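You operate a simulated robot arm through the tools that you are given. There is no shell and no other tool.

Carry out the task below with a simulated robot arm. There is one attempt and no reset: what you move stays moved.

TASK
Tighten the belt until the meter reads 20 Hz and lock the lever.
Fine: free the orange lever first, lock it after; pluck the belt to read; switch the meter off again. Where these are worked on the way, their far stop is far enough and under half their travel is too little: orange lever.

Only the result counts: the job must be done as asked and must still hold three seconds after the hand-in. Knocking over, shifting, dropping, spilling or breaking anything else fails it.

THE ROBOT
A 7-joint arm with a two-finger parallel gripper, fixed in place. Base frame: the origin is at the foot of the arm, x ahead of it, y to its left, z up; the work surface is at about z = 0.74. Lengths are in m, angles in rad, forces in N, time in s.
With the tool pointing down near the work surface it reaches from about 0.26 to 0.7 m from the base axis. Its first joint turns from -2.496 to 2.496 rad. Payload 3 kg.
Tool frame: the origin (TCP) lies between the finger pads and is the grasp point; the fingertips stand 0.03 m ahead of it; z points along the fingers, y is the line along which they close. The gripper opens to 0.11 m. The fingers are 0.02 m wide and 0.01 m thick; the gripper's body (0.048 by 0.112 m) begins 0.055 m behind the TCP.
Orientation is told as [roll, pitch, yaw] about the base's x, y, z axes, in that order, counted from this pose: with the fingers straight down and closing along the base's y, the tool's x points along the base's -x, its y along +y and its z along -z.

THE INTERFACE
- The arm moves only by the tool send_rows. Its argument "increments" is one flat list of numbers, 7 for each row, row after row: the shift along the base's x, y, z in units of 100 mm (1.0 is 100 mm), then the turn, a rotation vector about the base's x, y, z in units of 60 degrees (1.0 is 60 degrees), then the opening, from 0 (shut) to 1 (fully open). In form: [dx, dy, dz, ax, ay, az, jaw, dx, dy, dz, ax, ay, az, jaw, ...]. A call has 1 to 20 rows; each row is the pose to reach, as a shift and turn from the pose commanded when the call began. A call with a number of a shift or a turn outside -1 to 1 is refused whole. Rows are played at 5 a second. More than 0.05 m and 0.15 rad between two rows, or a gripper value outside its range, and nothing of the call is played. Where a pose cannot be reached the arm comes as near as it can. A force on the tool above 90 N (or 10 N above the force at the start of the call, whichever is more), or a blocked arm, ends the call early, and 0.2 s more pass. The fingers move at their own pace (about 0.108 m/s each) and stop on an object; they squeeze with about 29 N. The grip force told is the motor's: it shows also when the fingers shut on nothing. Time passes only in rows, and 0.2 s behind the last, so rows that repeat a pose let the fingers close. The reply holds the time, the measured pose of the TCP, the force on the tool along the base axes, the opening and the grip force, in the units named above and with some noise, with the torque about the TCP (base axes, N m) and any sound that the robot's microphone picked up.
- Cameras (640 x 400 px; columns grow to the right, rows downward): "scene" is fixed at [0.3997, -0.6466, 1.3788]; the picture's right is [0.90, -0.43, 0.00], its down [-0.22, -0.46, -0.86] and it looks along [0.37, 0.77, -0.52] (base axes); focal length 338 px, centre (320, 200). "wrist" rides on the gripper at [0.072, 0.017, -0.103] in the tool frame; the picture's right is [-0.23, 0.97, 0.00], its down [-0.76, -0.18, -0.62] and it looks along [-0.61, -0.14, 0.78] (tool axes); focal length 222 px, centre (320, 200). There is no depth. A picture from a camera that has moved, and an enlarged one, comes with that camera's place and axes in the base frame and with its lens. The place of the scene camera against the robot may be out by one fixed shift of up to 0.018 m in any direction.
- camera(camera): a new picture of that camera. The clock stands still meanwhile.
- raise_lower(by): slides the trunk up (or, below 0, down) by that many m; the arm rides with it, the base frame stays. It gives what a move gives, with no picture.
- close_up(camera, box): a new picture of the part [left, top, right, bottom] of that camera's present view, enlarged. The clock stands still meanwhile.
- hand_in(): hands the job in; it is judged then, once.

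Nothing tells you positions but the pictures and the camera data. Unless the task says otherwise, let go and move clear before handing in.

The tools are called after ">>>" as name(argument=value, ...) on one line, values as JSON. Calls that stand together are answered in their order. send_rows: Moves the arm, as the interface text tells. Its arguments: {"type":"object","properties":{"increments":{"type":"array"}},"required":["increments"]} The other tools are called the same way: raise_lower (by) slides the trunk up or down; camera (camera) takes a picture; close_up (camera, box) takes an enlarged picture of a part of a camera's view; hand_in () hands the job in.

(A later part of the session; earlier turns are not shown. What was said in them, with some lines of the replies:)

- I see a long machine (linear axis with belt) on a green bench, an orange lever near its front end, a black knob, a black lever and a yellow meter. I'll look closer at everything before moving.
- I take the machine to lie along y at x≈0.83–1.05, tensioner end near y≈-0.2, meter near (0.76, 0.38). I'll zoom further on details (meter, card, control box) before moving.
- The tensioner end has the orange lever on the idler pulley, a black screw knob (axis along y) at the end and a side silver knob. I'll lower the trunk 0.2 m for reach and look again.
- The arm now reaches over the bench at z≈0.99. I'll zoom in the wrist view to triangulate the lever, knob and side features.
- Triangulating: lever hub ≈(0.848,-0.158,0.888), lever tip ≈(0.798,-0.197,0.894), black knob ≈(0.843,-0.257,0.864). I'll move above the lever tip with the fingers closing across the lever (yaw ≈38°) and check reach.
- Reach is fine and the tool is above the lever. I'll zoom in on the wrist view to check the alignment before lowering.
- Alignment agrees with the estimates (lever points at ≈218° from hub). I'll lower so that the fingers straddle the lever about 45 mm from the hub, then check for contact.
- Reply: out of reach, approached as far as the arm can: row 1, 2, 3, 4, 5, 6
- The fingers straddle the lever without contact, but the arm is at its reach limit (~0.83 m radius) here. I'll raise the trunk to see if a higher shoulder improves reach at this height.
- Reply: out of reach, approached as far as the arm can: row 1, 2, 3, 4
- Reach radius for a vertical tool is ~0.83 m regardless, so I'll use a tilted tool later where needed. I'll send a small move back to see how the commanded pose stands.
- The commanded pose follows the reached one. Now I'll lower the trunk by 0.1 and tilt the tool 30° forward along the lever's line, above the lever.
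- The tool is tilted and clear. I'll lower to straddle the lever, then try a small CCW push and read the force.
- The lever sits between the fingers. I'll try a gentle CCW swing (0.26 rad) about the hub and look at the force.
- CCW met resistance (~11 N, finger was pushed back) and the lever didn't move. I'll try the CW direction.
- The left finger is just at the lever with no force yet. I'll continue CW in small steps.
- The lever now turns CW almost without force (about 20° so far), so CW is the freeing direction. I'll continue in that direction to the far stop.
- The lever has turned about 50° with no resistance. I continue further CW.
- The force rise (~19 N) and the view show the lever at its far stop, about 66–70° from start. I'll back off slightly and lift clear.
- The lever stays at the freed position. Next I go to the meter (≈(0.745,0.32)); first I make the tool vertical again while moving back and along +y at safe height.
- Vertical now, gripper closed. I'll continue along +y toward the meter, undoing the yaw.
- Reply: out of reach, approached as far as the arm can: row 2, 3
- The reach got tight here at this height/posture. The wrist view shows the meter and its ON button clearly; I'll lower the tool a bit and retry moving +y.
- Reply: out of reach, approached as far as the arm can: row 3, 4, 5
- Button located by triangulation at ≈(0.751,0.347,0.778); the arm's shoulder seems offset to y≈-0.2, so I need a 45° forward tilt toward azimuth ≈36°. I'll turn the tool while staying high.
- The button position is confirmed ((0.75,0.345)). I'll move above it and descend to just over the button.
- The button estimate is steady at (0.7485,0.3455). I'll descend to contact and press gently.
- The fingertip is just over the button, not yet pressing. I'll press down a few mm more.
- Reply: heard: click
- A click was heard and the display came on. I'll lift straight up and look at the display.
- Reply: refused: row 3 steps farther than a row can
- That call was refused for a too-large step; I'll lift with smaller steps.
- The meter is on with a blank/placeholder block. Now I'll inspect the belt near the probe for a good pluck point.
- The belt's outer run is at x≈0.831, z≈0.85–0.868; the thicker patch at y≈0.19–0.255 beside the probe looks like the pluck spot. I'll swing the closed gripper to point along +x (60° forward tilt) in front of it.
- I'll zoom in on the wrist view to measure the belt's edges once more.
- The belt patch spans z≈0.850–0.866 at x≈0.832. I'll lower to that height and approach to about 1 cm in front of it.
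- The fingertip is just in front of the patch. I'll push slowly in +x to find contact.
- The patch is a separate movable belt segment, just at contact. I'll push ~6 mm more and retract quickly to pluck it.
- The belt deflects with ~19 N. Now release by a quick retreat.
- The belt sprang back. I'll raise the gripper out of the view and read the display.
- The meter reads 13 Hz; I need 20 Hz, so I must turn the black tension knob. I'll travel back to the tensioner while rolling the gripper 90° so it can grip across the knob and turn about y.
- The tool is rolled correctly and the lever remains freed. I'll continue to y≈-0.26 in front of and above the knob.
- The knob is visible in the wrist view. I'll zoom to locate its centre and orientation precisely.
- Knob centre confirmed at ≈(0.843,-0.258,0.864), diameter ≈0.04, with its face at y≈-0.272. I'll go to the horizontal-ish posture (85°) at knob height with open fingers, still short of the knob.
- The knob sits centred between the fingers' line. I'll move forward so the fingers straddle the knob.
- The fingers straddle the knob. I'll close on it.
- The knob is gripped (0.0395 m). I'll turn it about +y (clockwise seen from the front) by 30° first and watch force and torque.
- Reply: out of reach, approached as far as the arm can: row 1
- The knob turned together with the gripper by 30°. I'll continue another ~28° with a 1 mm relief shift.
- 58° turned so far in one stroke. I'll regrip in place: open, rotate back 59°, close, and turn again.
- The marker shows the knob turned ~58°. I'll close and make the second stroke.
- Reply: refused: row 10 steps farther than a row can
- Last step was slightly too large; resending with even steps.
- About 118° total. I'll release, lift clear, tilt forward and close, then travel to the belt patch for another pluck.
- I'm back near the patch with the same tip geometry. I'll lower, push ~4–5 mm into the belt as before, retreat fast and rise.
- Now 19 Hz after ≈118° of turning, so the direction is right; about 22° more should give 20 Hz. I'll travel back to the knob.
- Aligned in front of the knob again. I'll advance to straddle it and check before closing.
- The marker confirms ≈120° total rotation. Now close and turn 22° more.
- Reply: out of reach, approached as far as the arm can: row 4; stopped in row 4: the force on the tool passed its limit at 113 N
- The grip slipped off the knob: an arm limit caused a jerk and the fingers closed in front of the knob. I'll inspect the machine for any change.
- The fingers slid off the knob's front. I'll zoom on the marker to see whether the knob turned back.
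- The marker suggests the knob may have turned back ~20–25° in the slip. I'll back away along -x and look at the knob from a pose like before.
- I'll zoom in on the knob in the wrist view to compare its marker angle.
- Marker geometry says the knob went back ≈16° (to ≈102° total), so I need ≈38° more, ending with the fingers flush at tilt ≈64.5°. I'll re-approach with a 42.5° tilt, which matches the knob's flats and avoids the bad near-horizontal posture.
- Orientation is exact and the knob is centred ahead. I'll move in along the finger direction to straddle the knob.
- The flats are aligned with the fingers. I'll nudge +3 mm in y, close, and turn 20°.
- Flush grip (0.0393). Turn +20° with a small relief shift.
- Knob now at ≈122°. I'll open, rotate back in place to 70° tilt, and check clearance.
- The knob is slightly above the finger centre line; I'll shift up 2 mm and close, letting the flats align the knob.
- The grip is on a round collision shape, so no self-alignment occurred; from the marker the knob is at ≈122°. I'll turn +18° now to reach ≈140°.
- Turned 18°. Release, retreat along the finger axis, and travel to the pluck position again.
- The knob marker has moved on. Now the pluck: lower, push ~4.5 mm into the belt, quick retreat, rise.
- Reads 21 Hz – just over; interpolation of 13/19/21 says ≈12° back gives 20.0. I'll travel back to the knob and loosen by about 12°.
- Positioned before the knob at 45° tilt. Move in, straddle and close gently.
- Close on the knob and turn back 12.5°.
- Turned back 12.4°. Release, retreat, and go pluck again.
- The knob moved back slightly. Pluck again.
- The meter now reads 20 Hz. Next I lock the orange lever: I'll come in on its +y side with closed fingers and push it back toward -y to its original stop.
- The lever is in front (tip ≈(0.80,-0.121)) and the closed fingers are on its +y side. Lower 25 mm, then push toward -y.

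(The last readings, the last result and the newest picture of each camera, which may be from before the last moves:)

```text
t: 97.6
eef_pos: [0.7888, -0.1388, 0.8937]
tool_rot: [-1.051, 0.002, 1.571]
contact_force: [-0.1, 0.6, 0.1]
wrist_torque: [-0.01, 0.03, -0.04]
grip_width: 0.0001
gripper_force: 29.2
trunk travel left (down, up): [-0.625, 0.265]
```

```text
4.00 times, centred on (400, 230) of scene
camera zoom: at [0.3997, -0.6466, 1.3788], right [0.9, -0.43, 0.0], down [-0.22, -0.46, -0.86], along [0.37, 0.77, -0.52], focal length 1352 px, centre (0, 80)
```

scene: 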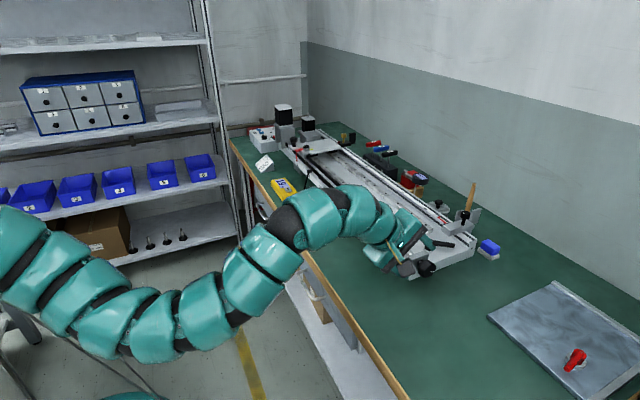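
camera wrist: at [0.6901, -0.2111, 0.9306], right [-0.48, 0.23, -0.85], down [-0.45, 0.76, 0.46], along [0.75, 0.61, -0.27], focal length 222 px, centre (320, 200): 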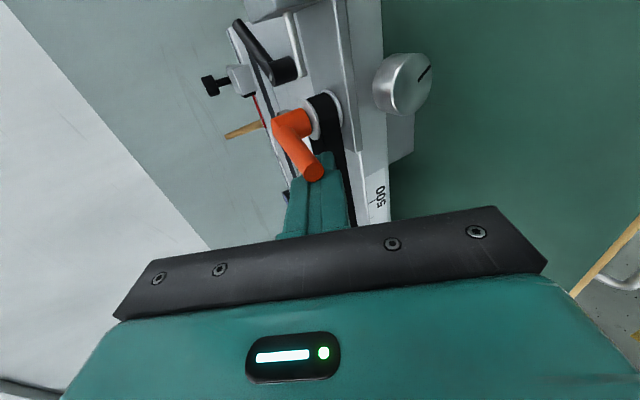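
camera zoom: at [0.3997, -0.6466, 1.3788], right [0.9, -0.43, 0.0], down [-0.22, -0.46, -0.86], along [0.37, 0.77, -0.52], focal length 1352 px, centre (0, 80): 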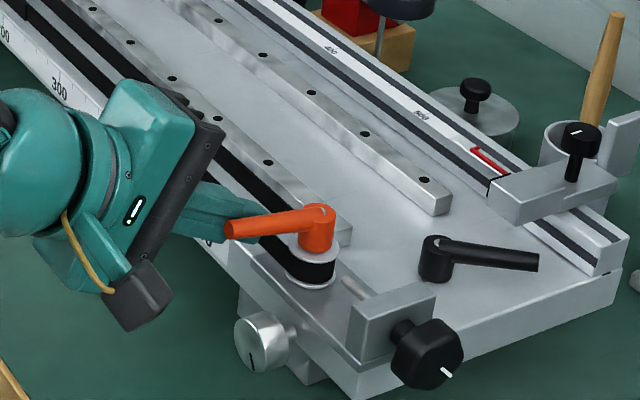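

The lever is being swept along freely. Continue pushing toward -y.

>>> send_rows(increments=[0, -0.12, 0, 0, 0, 0, 0, 0, -0.24, 0, 0, 0, 0, 0, 0, -0.34, 0, 0, 0, 0, 0])

>>> close_up(camera="wrist", box=[220, 60, 420, 200])

>>> close_up(camera="scene", box=[340, 180, 460, 280])

```text
t: 98.4
eef_pos: [0.7887, -0.1686, 0.8936]
tool_rot: [-1.05, 0.003, 1.574]
contact_force: [-3.9, 12.0, -5.6]
wrist_torque: [0.1, 0.15, 0.28]
grip_width: 0.0
gripper_force: 29.3
trunk travel left (down, up): [-0.625, 0.265]
```

```text
2.86 times, centred on (320, 130) of wrist
camera zoom: at [0.6902, -0.2419, 0.9295], right [-0.49, 0.22, -0.84], down [-0.45, 0.76, 0.46], along [0.75, 0.61, -0.27], focal length 635 px, centre (320, 400)
```

zoom: 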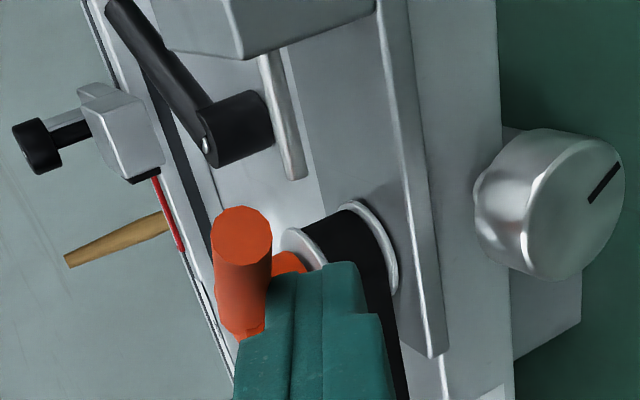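

```text
4.00 times, centred on (400, 230) of scene
camera zoom: at [0.3997, -0.6466, 1.3788], right [0.9, -0.43, 0.0], down [-0.22, -0.46, -0.86], along [0.37, 0.77, -0.52], focal length 1352 px, centre (0, 80)
```

zoom: 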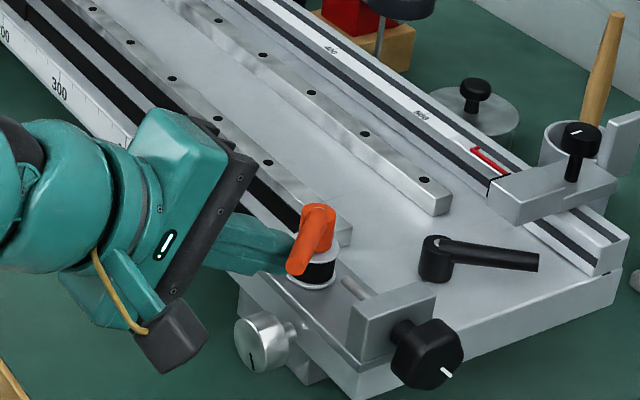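

The lever is back near its original angle (≈219°) with 12 N resisting. I'll press 3 mm more to confirm it's at the stop.

>>> send_rows(increments=[0, -0.03, 0, 0, 0, 0, 0, 0, -0.03, 0, 0, 0, 0, 0])

>>> close_up(camera="scene", box=[370, 210, 450, 270])

```text
t: 99.0
eef_pos: [0.7896, -0.1688, 0.8936]
tool_rot: [-1.048, 0.0, 1.577]
contact_force: [-7.8, 31.5, -12.3]
wrist_torque: [0.2, 0.33, 0.68]
grip_width: 0.0002
gripper_force: 29.1
trunk travel left (down, up): [-0.625, 0.265]
```

```text
6.67 times, centred on (410, 240) of scene
camera zoom: at [0.3997, -0.6466, 1.3788], right [0.9, -0.43, 0.0], down [-0.22, -0.46, -0.86], along [0.37, 0.77, -0.52], focal length 2253 px, centre (-280, -67)
```

zoom: 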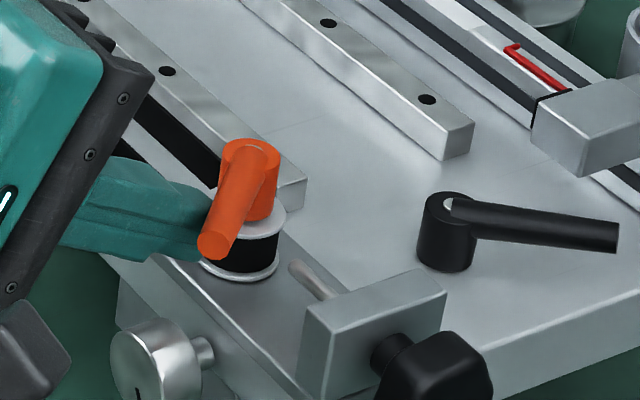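

The lever is firmly at its stop (31 N, no motion): locked. I'll back off in +y, rise, and check the lever stays.

>>> send_rows(increments=[0, 0.2, 0, 0, 0, 0, 0, 0, 0.4, 0, 0, 0, 0, 0, 0, 0.4, 0.4, 0, 0, 0, 0, -0.2, 0.6, 0.65, 0, 0, 0, 0])

>>> close_up(camera="scene", box=[370, 210, 450, 270])

>>> close_up(camera="scene", box=[260, 165, 320, 205])

```text
t: 100.0
eef_pos: [0.7676, -0.1159, 0.9598]
tool_rot: [-1.052, 0.001, 1.57]
contact_force: [-0.6, 0.2, -0.3]
wrist_torque: [0.02, 0.0, 0.02]
grip_width: 0.0
gripper_force: 29.1
trunk travel left (down, up): [-0.625, 0.265]
```

```text
6.67 times, centred on (410, 240) of scene
camera zoom: at [0.3997, -0.6466, 1.3788], right [0.9, -0.43, 0.0], down [-0.22, -0.46, -0.86], along [0.37, 0.77, -0.52], focal length 2253 px, centre (-280, -67)
```

zoom: 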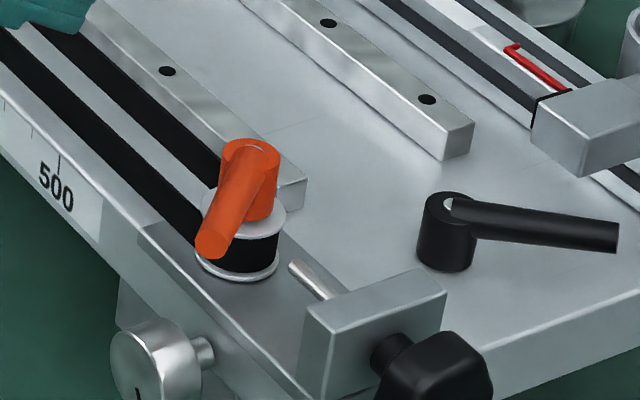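

```text
10.00 times, centred on (290, 185) of scene
camera zoom: at [0.3997, -0.6466, 1.3788], right [0.9, -0.43, 0.0], down [-0.22, -0.46, -0.86], along [0.37, 0.77, -0.52], focal length 3380 px, centre (620, 350)
```

zoom: 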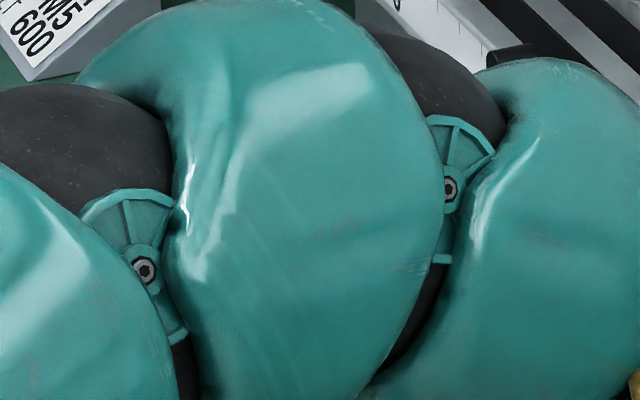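

The lever stays locked. I'll travel to the belt for a verification pluck.

>>> send_rows(increments=[0, 0.45, 0, 0, 0, 0, 0, 0, 0.9, 0, 0, 0, 0, 0, -0.05, 1.0, 0, 0, 0, 0, 0])

>>> send_rows(increments=[0, 0.45, 0, 0, 0, 0, 0, 0, 0.9, 0, 0, 0, 0, 0, 0, 1.0, 0, 0, 0, 0, 0])

>>> send_rows(increments=[0, 0.45, 0, 0, 0, 0, 0, 0, 0.9, 0, 0, 0, 0, 0, 0, 1.0, 0, 0, 0, 0, 0])

>>> send_rows(increments=[0, 0.2, -0.45, 0, 0, 0, 0, 0, 0.37, -0.92, 0, 0, 0, 0, 0.27, 0.37, -0.92, 0, 0, 0, 0, 0.27, 0.37, -0.92, 0, 0, 0, 0])

```text
t: 100.8
eef_pos: [0.7626, -0.0176, 0.9564]
tool_rot: [-1.049, 0.002, 1.571]
contact_force: [-0.1, -0.3, -0.6]
wrist_torque: [-0.02, 0.0, 0.01]
grip_width: 0.0001
gripper_force: 28.7
trunk travel left (down, up): [-0.625, 0.265]
```

```text
t: 101.6
eef_pos: [0.7643, 0.0829, 0.9577]
tool_rot: [-1.05, 0.002, 1.572]
contact_force: [0.6, -0.5, 0.9]
wrist_torque: [0.0, -0.01, -0.06]
grip_width: 0.0001
gripper_force: 29.2
trunk travel left (down, up): [-0.625, 0.265]
```

```text
t: 102.4
eef_pos: [0.7646, 0.1844, 0.9588]
tool_rot: [-1.051, -0.001, 1.57]
contact_force: [-0.2, -0.4, 1.0]
wrist_torque: [-0.04, 0.0, 0.01]
grip_width: 0.0001
gripper_force: 28.7
trunk travel left (down, up): [-0.625, 0.265]
```

```text
t: 103.4
eef_pos: [0.7923, 0.2223, 0.8672]
tool_rot: [-1.053, 0.002, 1.569]
contact_force: [-0.3, -0.2, -0.2]
wrist_torque: [-0.01, 0.01, 0.0]
grip_width: 0.0
gripper_force: 29.2
trunk travel left (down, up): [-0.625, 0.265]
```

In place; pluck once more (push to the same depth and release).

>>> send_rows(increments=[0.06, 0, 0, 0, 0, 0, 0, 0.1, 0, 0, 0, 0, 0, 0, 0.13, 0, 0, 0, 0, 0, 0, 0.15, 0, 0, 0, 0, 0, 0, -0.32, 0, 0, 0, 0, 0, 0, -0.32, -0.1, 0.4, 0, 0, 0, 0, -0.32, -0.3, 0.8, 0, 0, 0, 0, -0.32, -0.6, 0.9, 0, 0, 0, 0])

>>> close_up(camera="scene", box=[260, 165, 320, 205])

>>> camera(camera="scene")

```text
t: 105.2
eef_pos: [0.7584, 0.1624, 0.956]
tool_rot: [-1.053, 0.002, 1.572]
contact_force: [-0.2, 0.1, -0.2]
wrist_torque: [-0.02, -0.01, -0.02]
grip_width: 0.0
gripper_force: 28.9
trunk travel left (down, up): [-0.625, 0.265]
```

```text
10.00 times, centred on (290, 185) of scene
camera zoom: at [0.3997, -0.6466, 1.3788], right [0.9, -0.43, 0.0], down [-0.22, -0.46, -0.86], along [0.37, 0.77, -0.52], focal length 3380 px, centre (620, 350)
```

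zoom: 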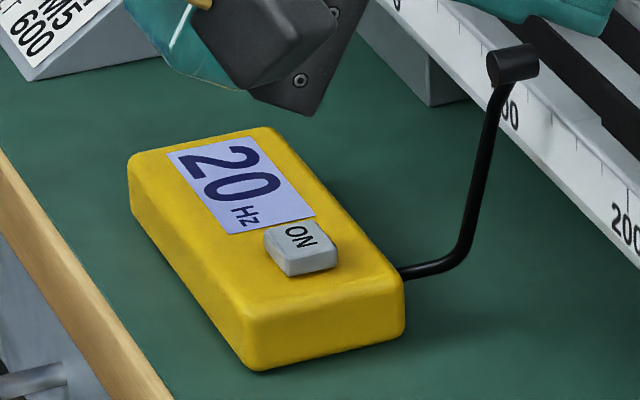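

```text
taken
```

scene: 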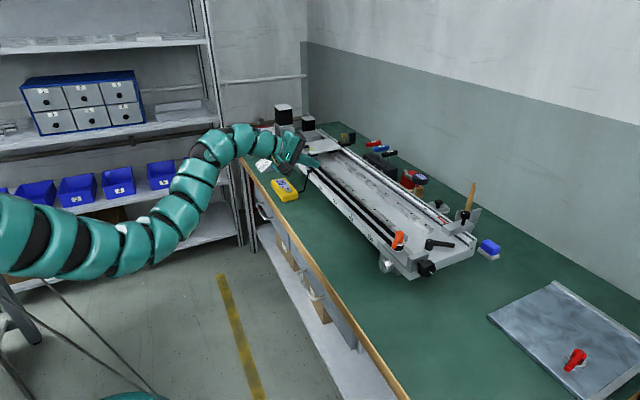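

Still 20 Hz with the lever locked. Now I go to the meter to switch it off: tilt to 45° and move above the button.

>>> send_rows(increments=[-0.1, 0.35, 0, 0, 0.127, 0, 0, -0.2, 0.7, 0, 0, 0.255, 0, 0, -0.24, 1.0, 0, 0, 0.255, 0, 0])

>>> send_rows(increments=[0, 0.42, 0, 0, 0, 0, 0, 0, 0.83, 0, 0, 0, 0, 0, 0, 0.83, -0.4, 0, 0, 0, 0, 0, 0.83, -0.8, 0, 0, 0, 0, 0, 0.83, -0.8, 0, 0, 0, 0])

>>> camera(camera="wrist")

>>> close_up(camera="scene", box=[240, 130, 340, 215])

```text
t: 106.0
eef_pos: [0.734, 0.262, 0.9561]
tool_rot: [-0.782, 0.005, 1.572]
contact_force: [-0.6, 0.5, 0.6]
wrist_torque: [0.02, -0.02, 0.02]
grip_width: 0.0
gripper_force: 29.2
trunk travel left (down, up): [-0.625, 0.265]
```

```text
t: 107.2
eef_pos: [0.7245, 0.339, 0.8846]
tool_rot: [-0.785, 0.004, 1.57]
contact_force: [0.0, -0.6, -0.5]
wrist_torque: [0.02, 0.03, -0.02]
grip_width: 0.0002
gripper_force: 28.6
out of reach, approached as far as the arm can: row 3, 4, 5
trunk travel left (down, up): [-0.625, 0.265]
```

```text
taken
camera wrist: at [0.6395, 0.2666, 0.9453], right [-0.69, 0.23, -0.69], down [-0.31, 0.76, 0.57], along [0.65, 0.61, -0.46], focal length 222 px, centre (320, 200)
```

wrist: 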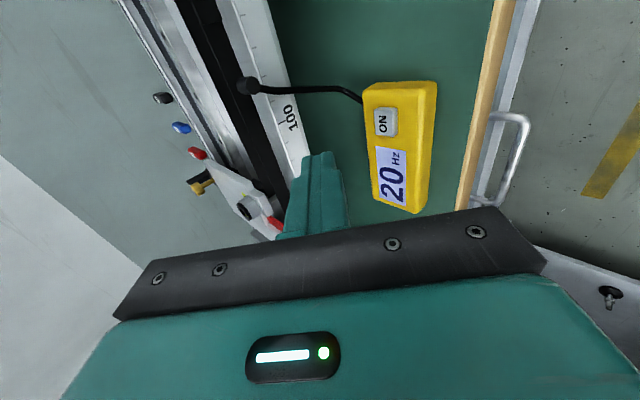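

```text
4.71 times, centred on (290, 172) of scene
camera zoom: at [0.3997, -0.6466, 1.3788], right [0.9, -0.43, 0.0], down [-0.22, -0.46, -0.86], along [0.37, 0.77, -0.52], focal length 1590 px, centre (461, 329)
```

zoom: 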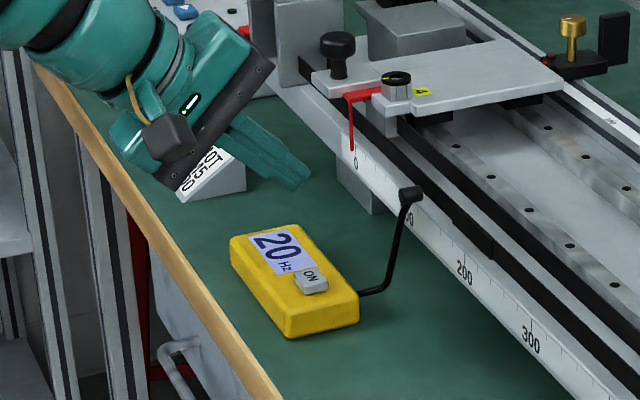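

Slightly out of reach in this direction; I'll yaw the tool +36° toward the meter's azimuth, as in the first press.

>>> send_rows(increments=[0, -0.05, 0.1, 0, 0, 0.12, 0, 0, -0.1, 0.2, 0, 0, 0.24, 0, 0, -0.1, 0.2, 0, 0, 0.36, 0, 0, -0.1, 0.2, 0, 0, 0.48, 0, 0, -0.1, 0.2, 0, 0, 0.6, 0, 0, -0.1, 0.2, 0, 0, 0.6, 0])

>>> camera(camera="wrist")

>>> camera(camera="scene")

```text
t: 108.6
eef_pos: [0.7232, 0.3307, 0.9046]
tool_rot: [-0.782, 0.0, 2.172]
contact_force: [-0.2, -0.6, -1.3]
wrist_torque: [0.01, 0.0, 0.0]
grip_width: 0.0001
gripper_force: 29.0
trunk travel left (down, up): [-0.625, 0.265]
```

```text
taken
camera wrist: at [0.6931, 0.2224, 0.9657], right [-0.7, -0.2, -0.69], down [-0.69, 0.45, 0.57], along [0.19, 0.87, -0.46], focal length 222 px, centre (320, 200)
```

wrist: 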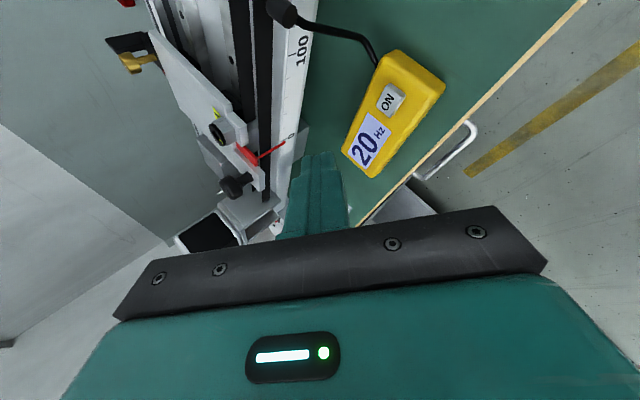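

```text
taken
```

scene: 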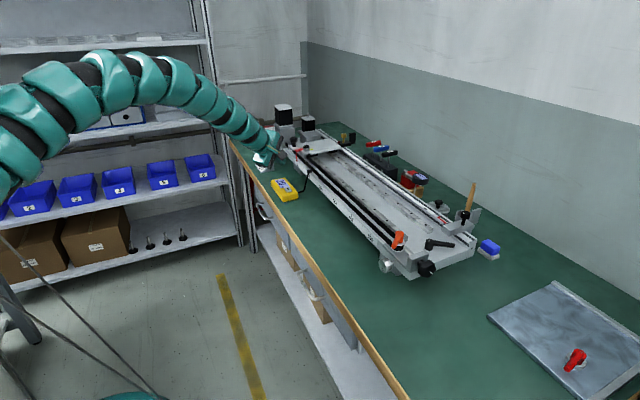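

The button is confirmed at ≈(0.749,0.344). I'll descend to just above it.

>>> send_rows(increments=[0.14, 0.06, -0.3, 0, 0, 0, 0, 0.14, 0.06, -0.7, 0, 0, 0, 0, 0.14, 0.06, -0.9, 0, 0, 0, 0, 0.14, 0.06, -0.9, 0, 0, 0, 0])

>>> camera(camera="wrist")

>>> close_up(camera="scene", box=[250, 140, 320, 210])

```text
t: 109.6
eef_pos: [0.7384, 0.3358, 0.8148]
tool_rot: [-0.784, 0.002, 2.199]
contact_force: [-0.3, 0.5, 1.3]
wrist_torque: [0.0, 0.01, -0.02]
grip_width: 0.0001
gripper_force: 29.2
trunk travel left (down, up): [-0.625, 0.265]
```

```text
taken
camera wrist: at [0.711, 0.2266, 0.8762], right [-0.69, -0.22, -0.69], down [-0.7, 0.43, 0.57], along [0.17, 0.87, -0.45], focal length 222 px, centre (320, 200)
```

wrist: 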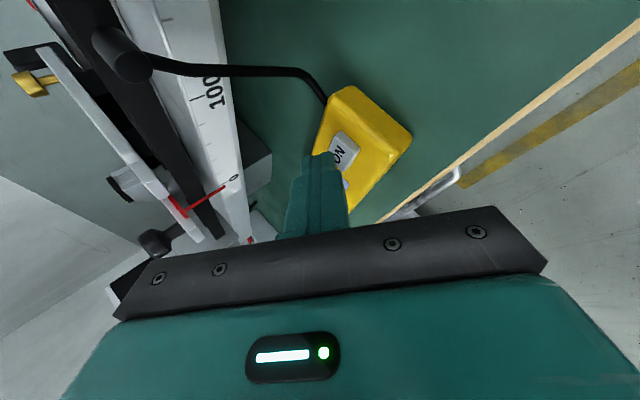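

```text
5.71 times, centred on (285, 175) of scene
camera zoom: at [0.3997, -0.6466, 1.3788], right [0.9, -0.43, 0.0], down [-0.22, -0.46, -0.86], along [0.37, 0.77, -0.52], focal length 1931 px, centre (520, 343)
```

zoom: 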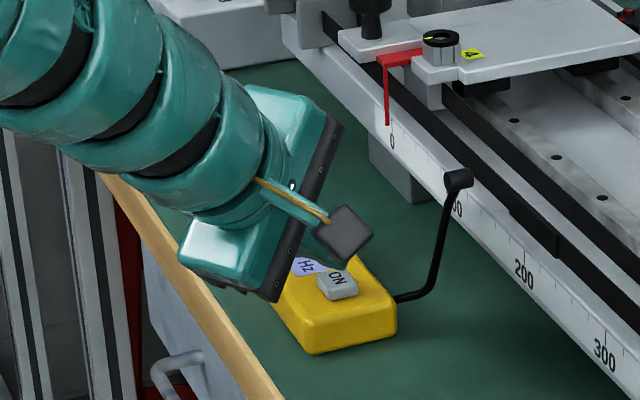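

The fingertip is right over the button. Press down as before.

>>> send_rows(increments=[0, 0, -0.08, 0, 0, 0, 0, 0, 0, -0.12, 0, 0, 0, 0, 0, 0, -0.15, 0, 0, 0, 0])

>>> close_up(camera="wrist", box=[260, 70, 440, 230])

```text
t: 110.4
eef_pos: [0.7383, 0.3353, 0.7998]
tool_rot: [-0.787, 0.002, 2.199]
contact_force: [1.6, 1.3, 3.5]
wrist_torque: [0.08, -0.07, -0.04]
grip_width: 0.0
gripper_force: 28.8
trunk travel left (down, up): [-0.625, 0.265]
heard: click
```

```text
2.50 times, centred on (350, 150) of wrist
camera zoom: at [0.7114, 0.2267, 0.8615], right [-0.69, -0.22, -0.69], down [-0.7, 0.43, 0.56], along [0.17, 0.87, -0.45], focal length 555 px, centre (245, 325)
```

zoom: 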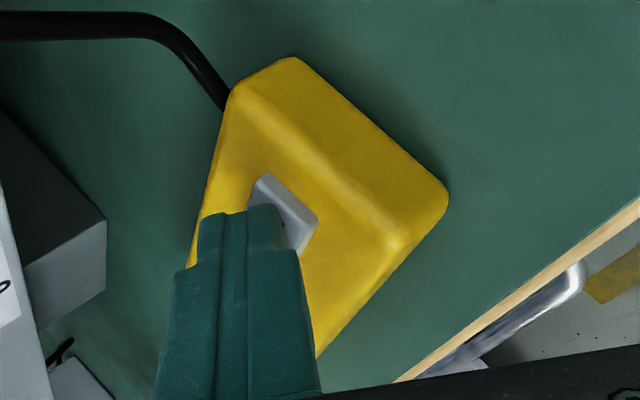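

A click was heard. I'll lift straight up and check that the display is off.

>>> send_rows(increments=[0, 0, 0.2, 0, 0, 0, 0, 0, 0, 0.6, 0, 0, 0, 0, 0, 0, 1.0, 0, 0, 0, 0, -0.3, -0.3, 1.0, 0, 0, 0, 0])

>>> camera(camera="wrist")

>>> close_up(camera="scene", box=[260, 165, 320, 205])

```text
t: 111.4
eef_pos: [0.7093, 0.3024, 0.8997]
tool_rot: [-0.782, -0.004, 2.198]
contact_force: [-4.0, 2.2, -1.8]
wrist_torque: [-0.03, -0.36, -0.21]
grip_width: 0.0001
gripper_force: 29.1
trunk travel left (down, up): [-0.625, 0.265]
```

```text
taken
camera wrist: at [0.682, 0.1945, 0.9602], right [-0.69, -0.22, -0.69], down [-0.7, 0.43, 0.57], along [0.17, 0.88, -0.45], focal length 222 px, centre (320, 200)
```

wrist: 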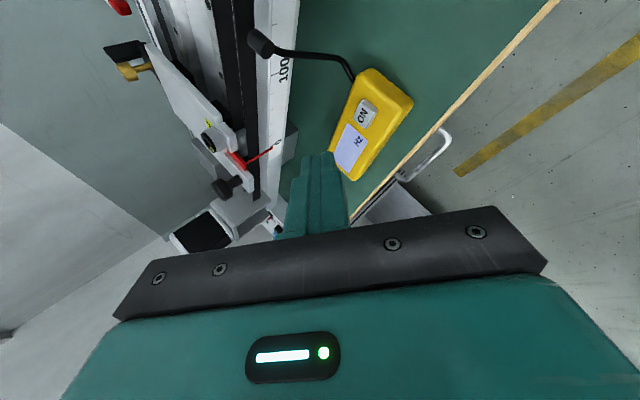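

```text
10.00 times, centred on (290, 185) of scene
camera zoom: at [0.3997, -0.6466, 1.3788], right [0.9, -0.43, 0.0], down [-0.22, -0.46, -0.86], along [0.37, 0.77, -0.52], focal length 3380 px, centre (620, 350)
```

zoom: 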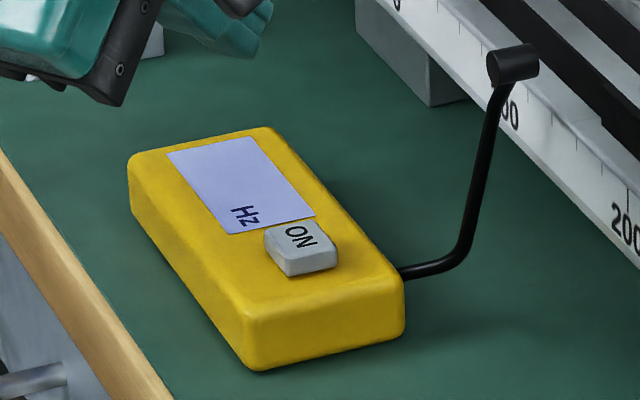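

The meter is off and unmoved. A small residual force shows, so I'll check the whole scene for any contact and move clear.

>>> camera(camera="scene")

>>> close_up(camera="scene", box=[220, 100, 340, 200])

>>> send_rows(increments=[0, 0, 0.1, 0, 0, 0, 0, 0, 0, 0.1, 0, 0, 0, 0])

```text
taken
```

scene: 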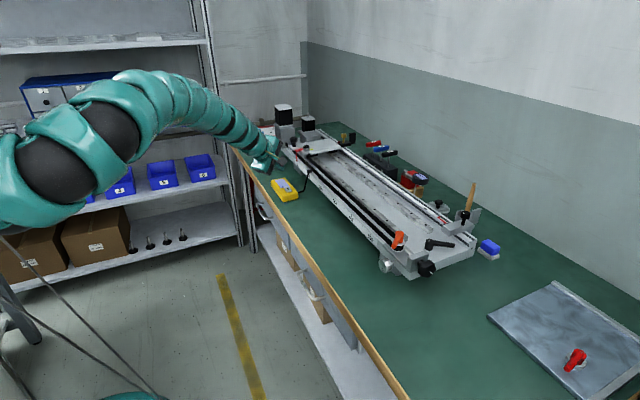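

```text
4.00 times, centred on (280, 150) of scene
camera zoom: at [0.3997, -0.6466, 1.3788], right [0.9, -0.43, 0.0], down [-0.22, -0.46, -0.86], along [0.37, 0.77, -0.52], focal length 1352 px, centre (480, 400)
```

zoom: 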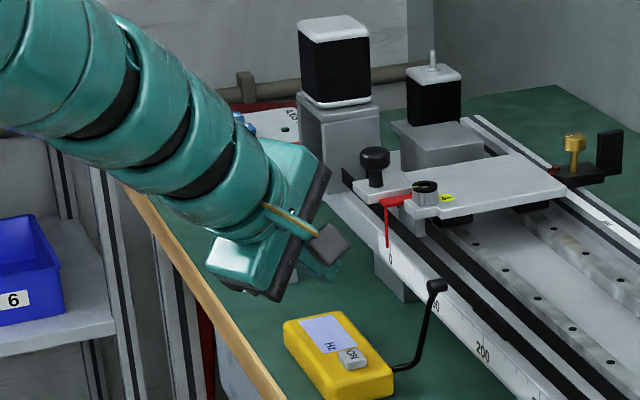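

```text
t: 112.0
eef_pos: [0.7082, 0.3051, 0.91]
tool_rot: [-0.785, 0.003, 2.2]
contact_force: [-0.2, 1.0, -0.3]
wrist_torque: [0.0, 0.02, -0.02]
grip_width: 0.0
gripper_force: 29.2
trunk travel left (down, up): [-0.625, 0.265]
```

No contact now (it was a motion transient). I'll rise and back away to a clear place, then do a final check of everything.

>>> send_rows(increments=[-0.1, -0.2, 0.35, 0, 0, 0, 0, -0.25, -0.4, 0.7, 0, 0, 0, 0, -0.5, -0.6, 1.0, 0, 0, 0, 0, -0.7, -0.9, 1.0, 0, 0, 0, 0])

>>> camera(camera="scene")

>>> close_up(camera="scene", box=[230, 100, 350, 210])

>>> close_up(camera="scene", box=[360, 180, 520, 290])

```text
t: 113.0
eef_pos: [0.7297, 0.2901, 1.0099]
tool_rot: [-0.784, 0.002, 2.2]
contact_force: [0.9, -0.8, -0.3]
wrist_torque: [-0.01, -0.01, -0.02]
grip_width: 0.0
gripper_force: 29.2
out of reach, approached as far as the arm can: row 1, 2, 3, 4
trunk travel left (down, up): [-0.625, 0.265]
```

```text
taken
```

scene: 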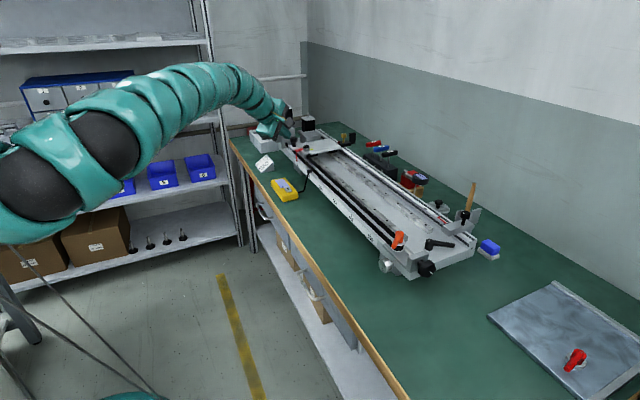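

```text
3.64 times, centred on (290, 155) of scene
camera zoom: at [0.3997, -0.6466, 1.3788], right [0.9, -0.43, 0.0], down [-0.22, -0.46, -0.86], along [0.37, 0.77, -0.52], focal length 1229 px, centre (429, 364)
```

zoom: 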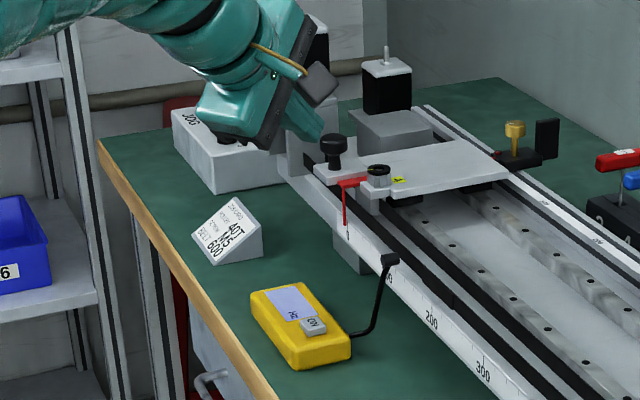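

```text
3.64 times, centred on (440, 235) of scene
camera zoom: at [0.3997, -0.6466, 1.3788], right [0.9, -0.43, 0.0], down [-0.22, -0.46, -0.86], along [0.37, 0.77, -0.52], focal length 1229 px, centre (-116, 73)
```

zoom: 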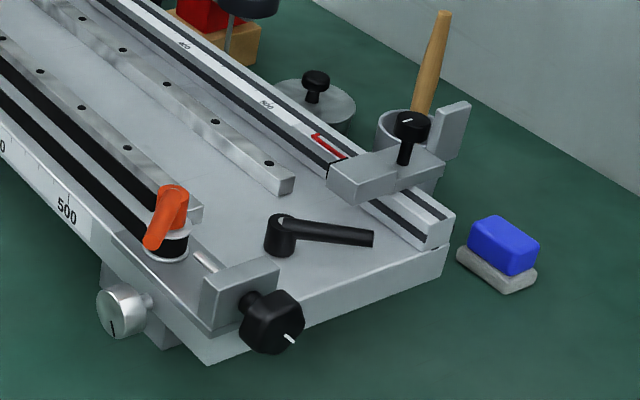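

Everything is in place: lever at its original locked angle, meter off, card and other items unmoved. I'll raise the trunk a little to be well clear, then hand in.

>>> raise_lower(by=0.1)

>>> camera(camera="scene")

```text
t: 114.3
eef_pos: [0.7304, 0.29, 1.1099]
tool_rot: [-0.784, 0.002, 2.2]
contact_force: [0.1, 0.1, -0.2]
wrist_torque: [-0.03, -0.01, 0.03]
grip_width: 0.0
gripper_force: 28.6
trunk travel left (down, up): [-0.725, 0.165]
```

```text
taken
```

scene: 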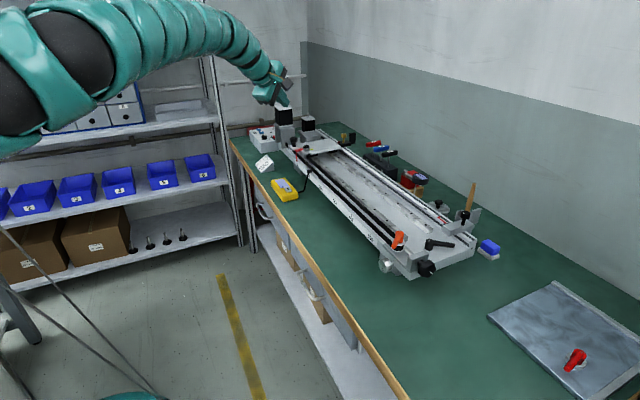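

The gripper is clear of the bench. The belt read 20 Hz with the lever locked, and the meter is off. Handing in.

>>> hand_in()

```text
The job is handed in.
```

I tightened the belt until the meter read 20 Hz and locked the orange lever. I then switched the meter off and handed the job in. The hand-in reply gave no verdict.

- **Reading:** the belt started at 13 Hz and went through 19 and 21 Hz before settling at 20 Hz. I plucked it again after locking the lever and it still read 20 Hz.
- **Lever:** I moved it to its far stop before turning the tension knob. Afterwards I pushed it back to its original stop; it held firm at about 31 N.
- **Meter:** it clicked and the display went blank, and the meter had not moved.

While turning the knob, the gripper slipped off it once and the tool force peaked at 113 N. The knob turned back about 16° and I made that up on later turns. I saw no damage, and in the last pictures nothing else had moved.
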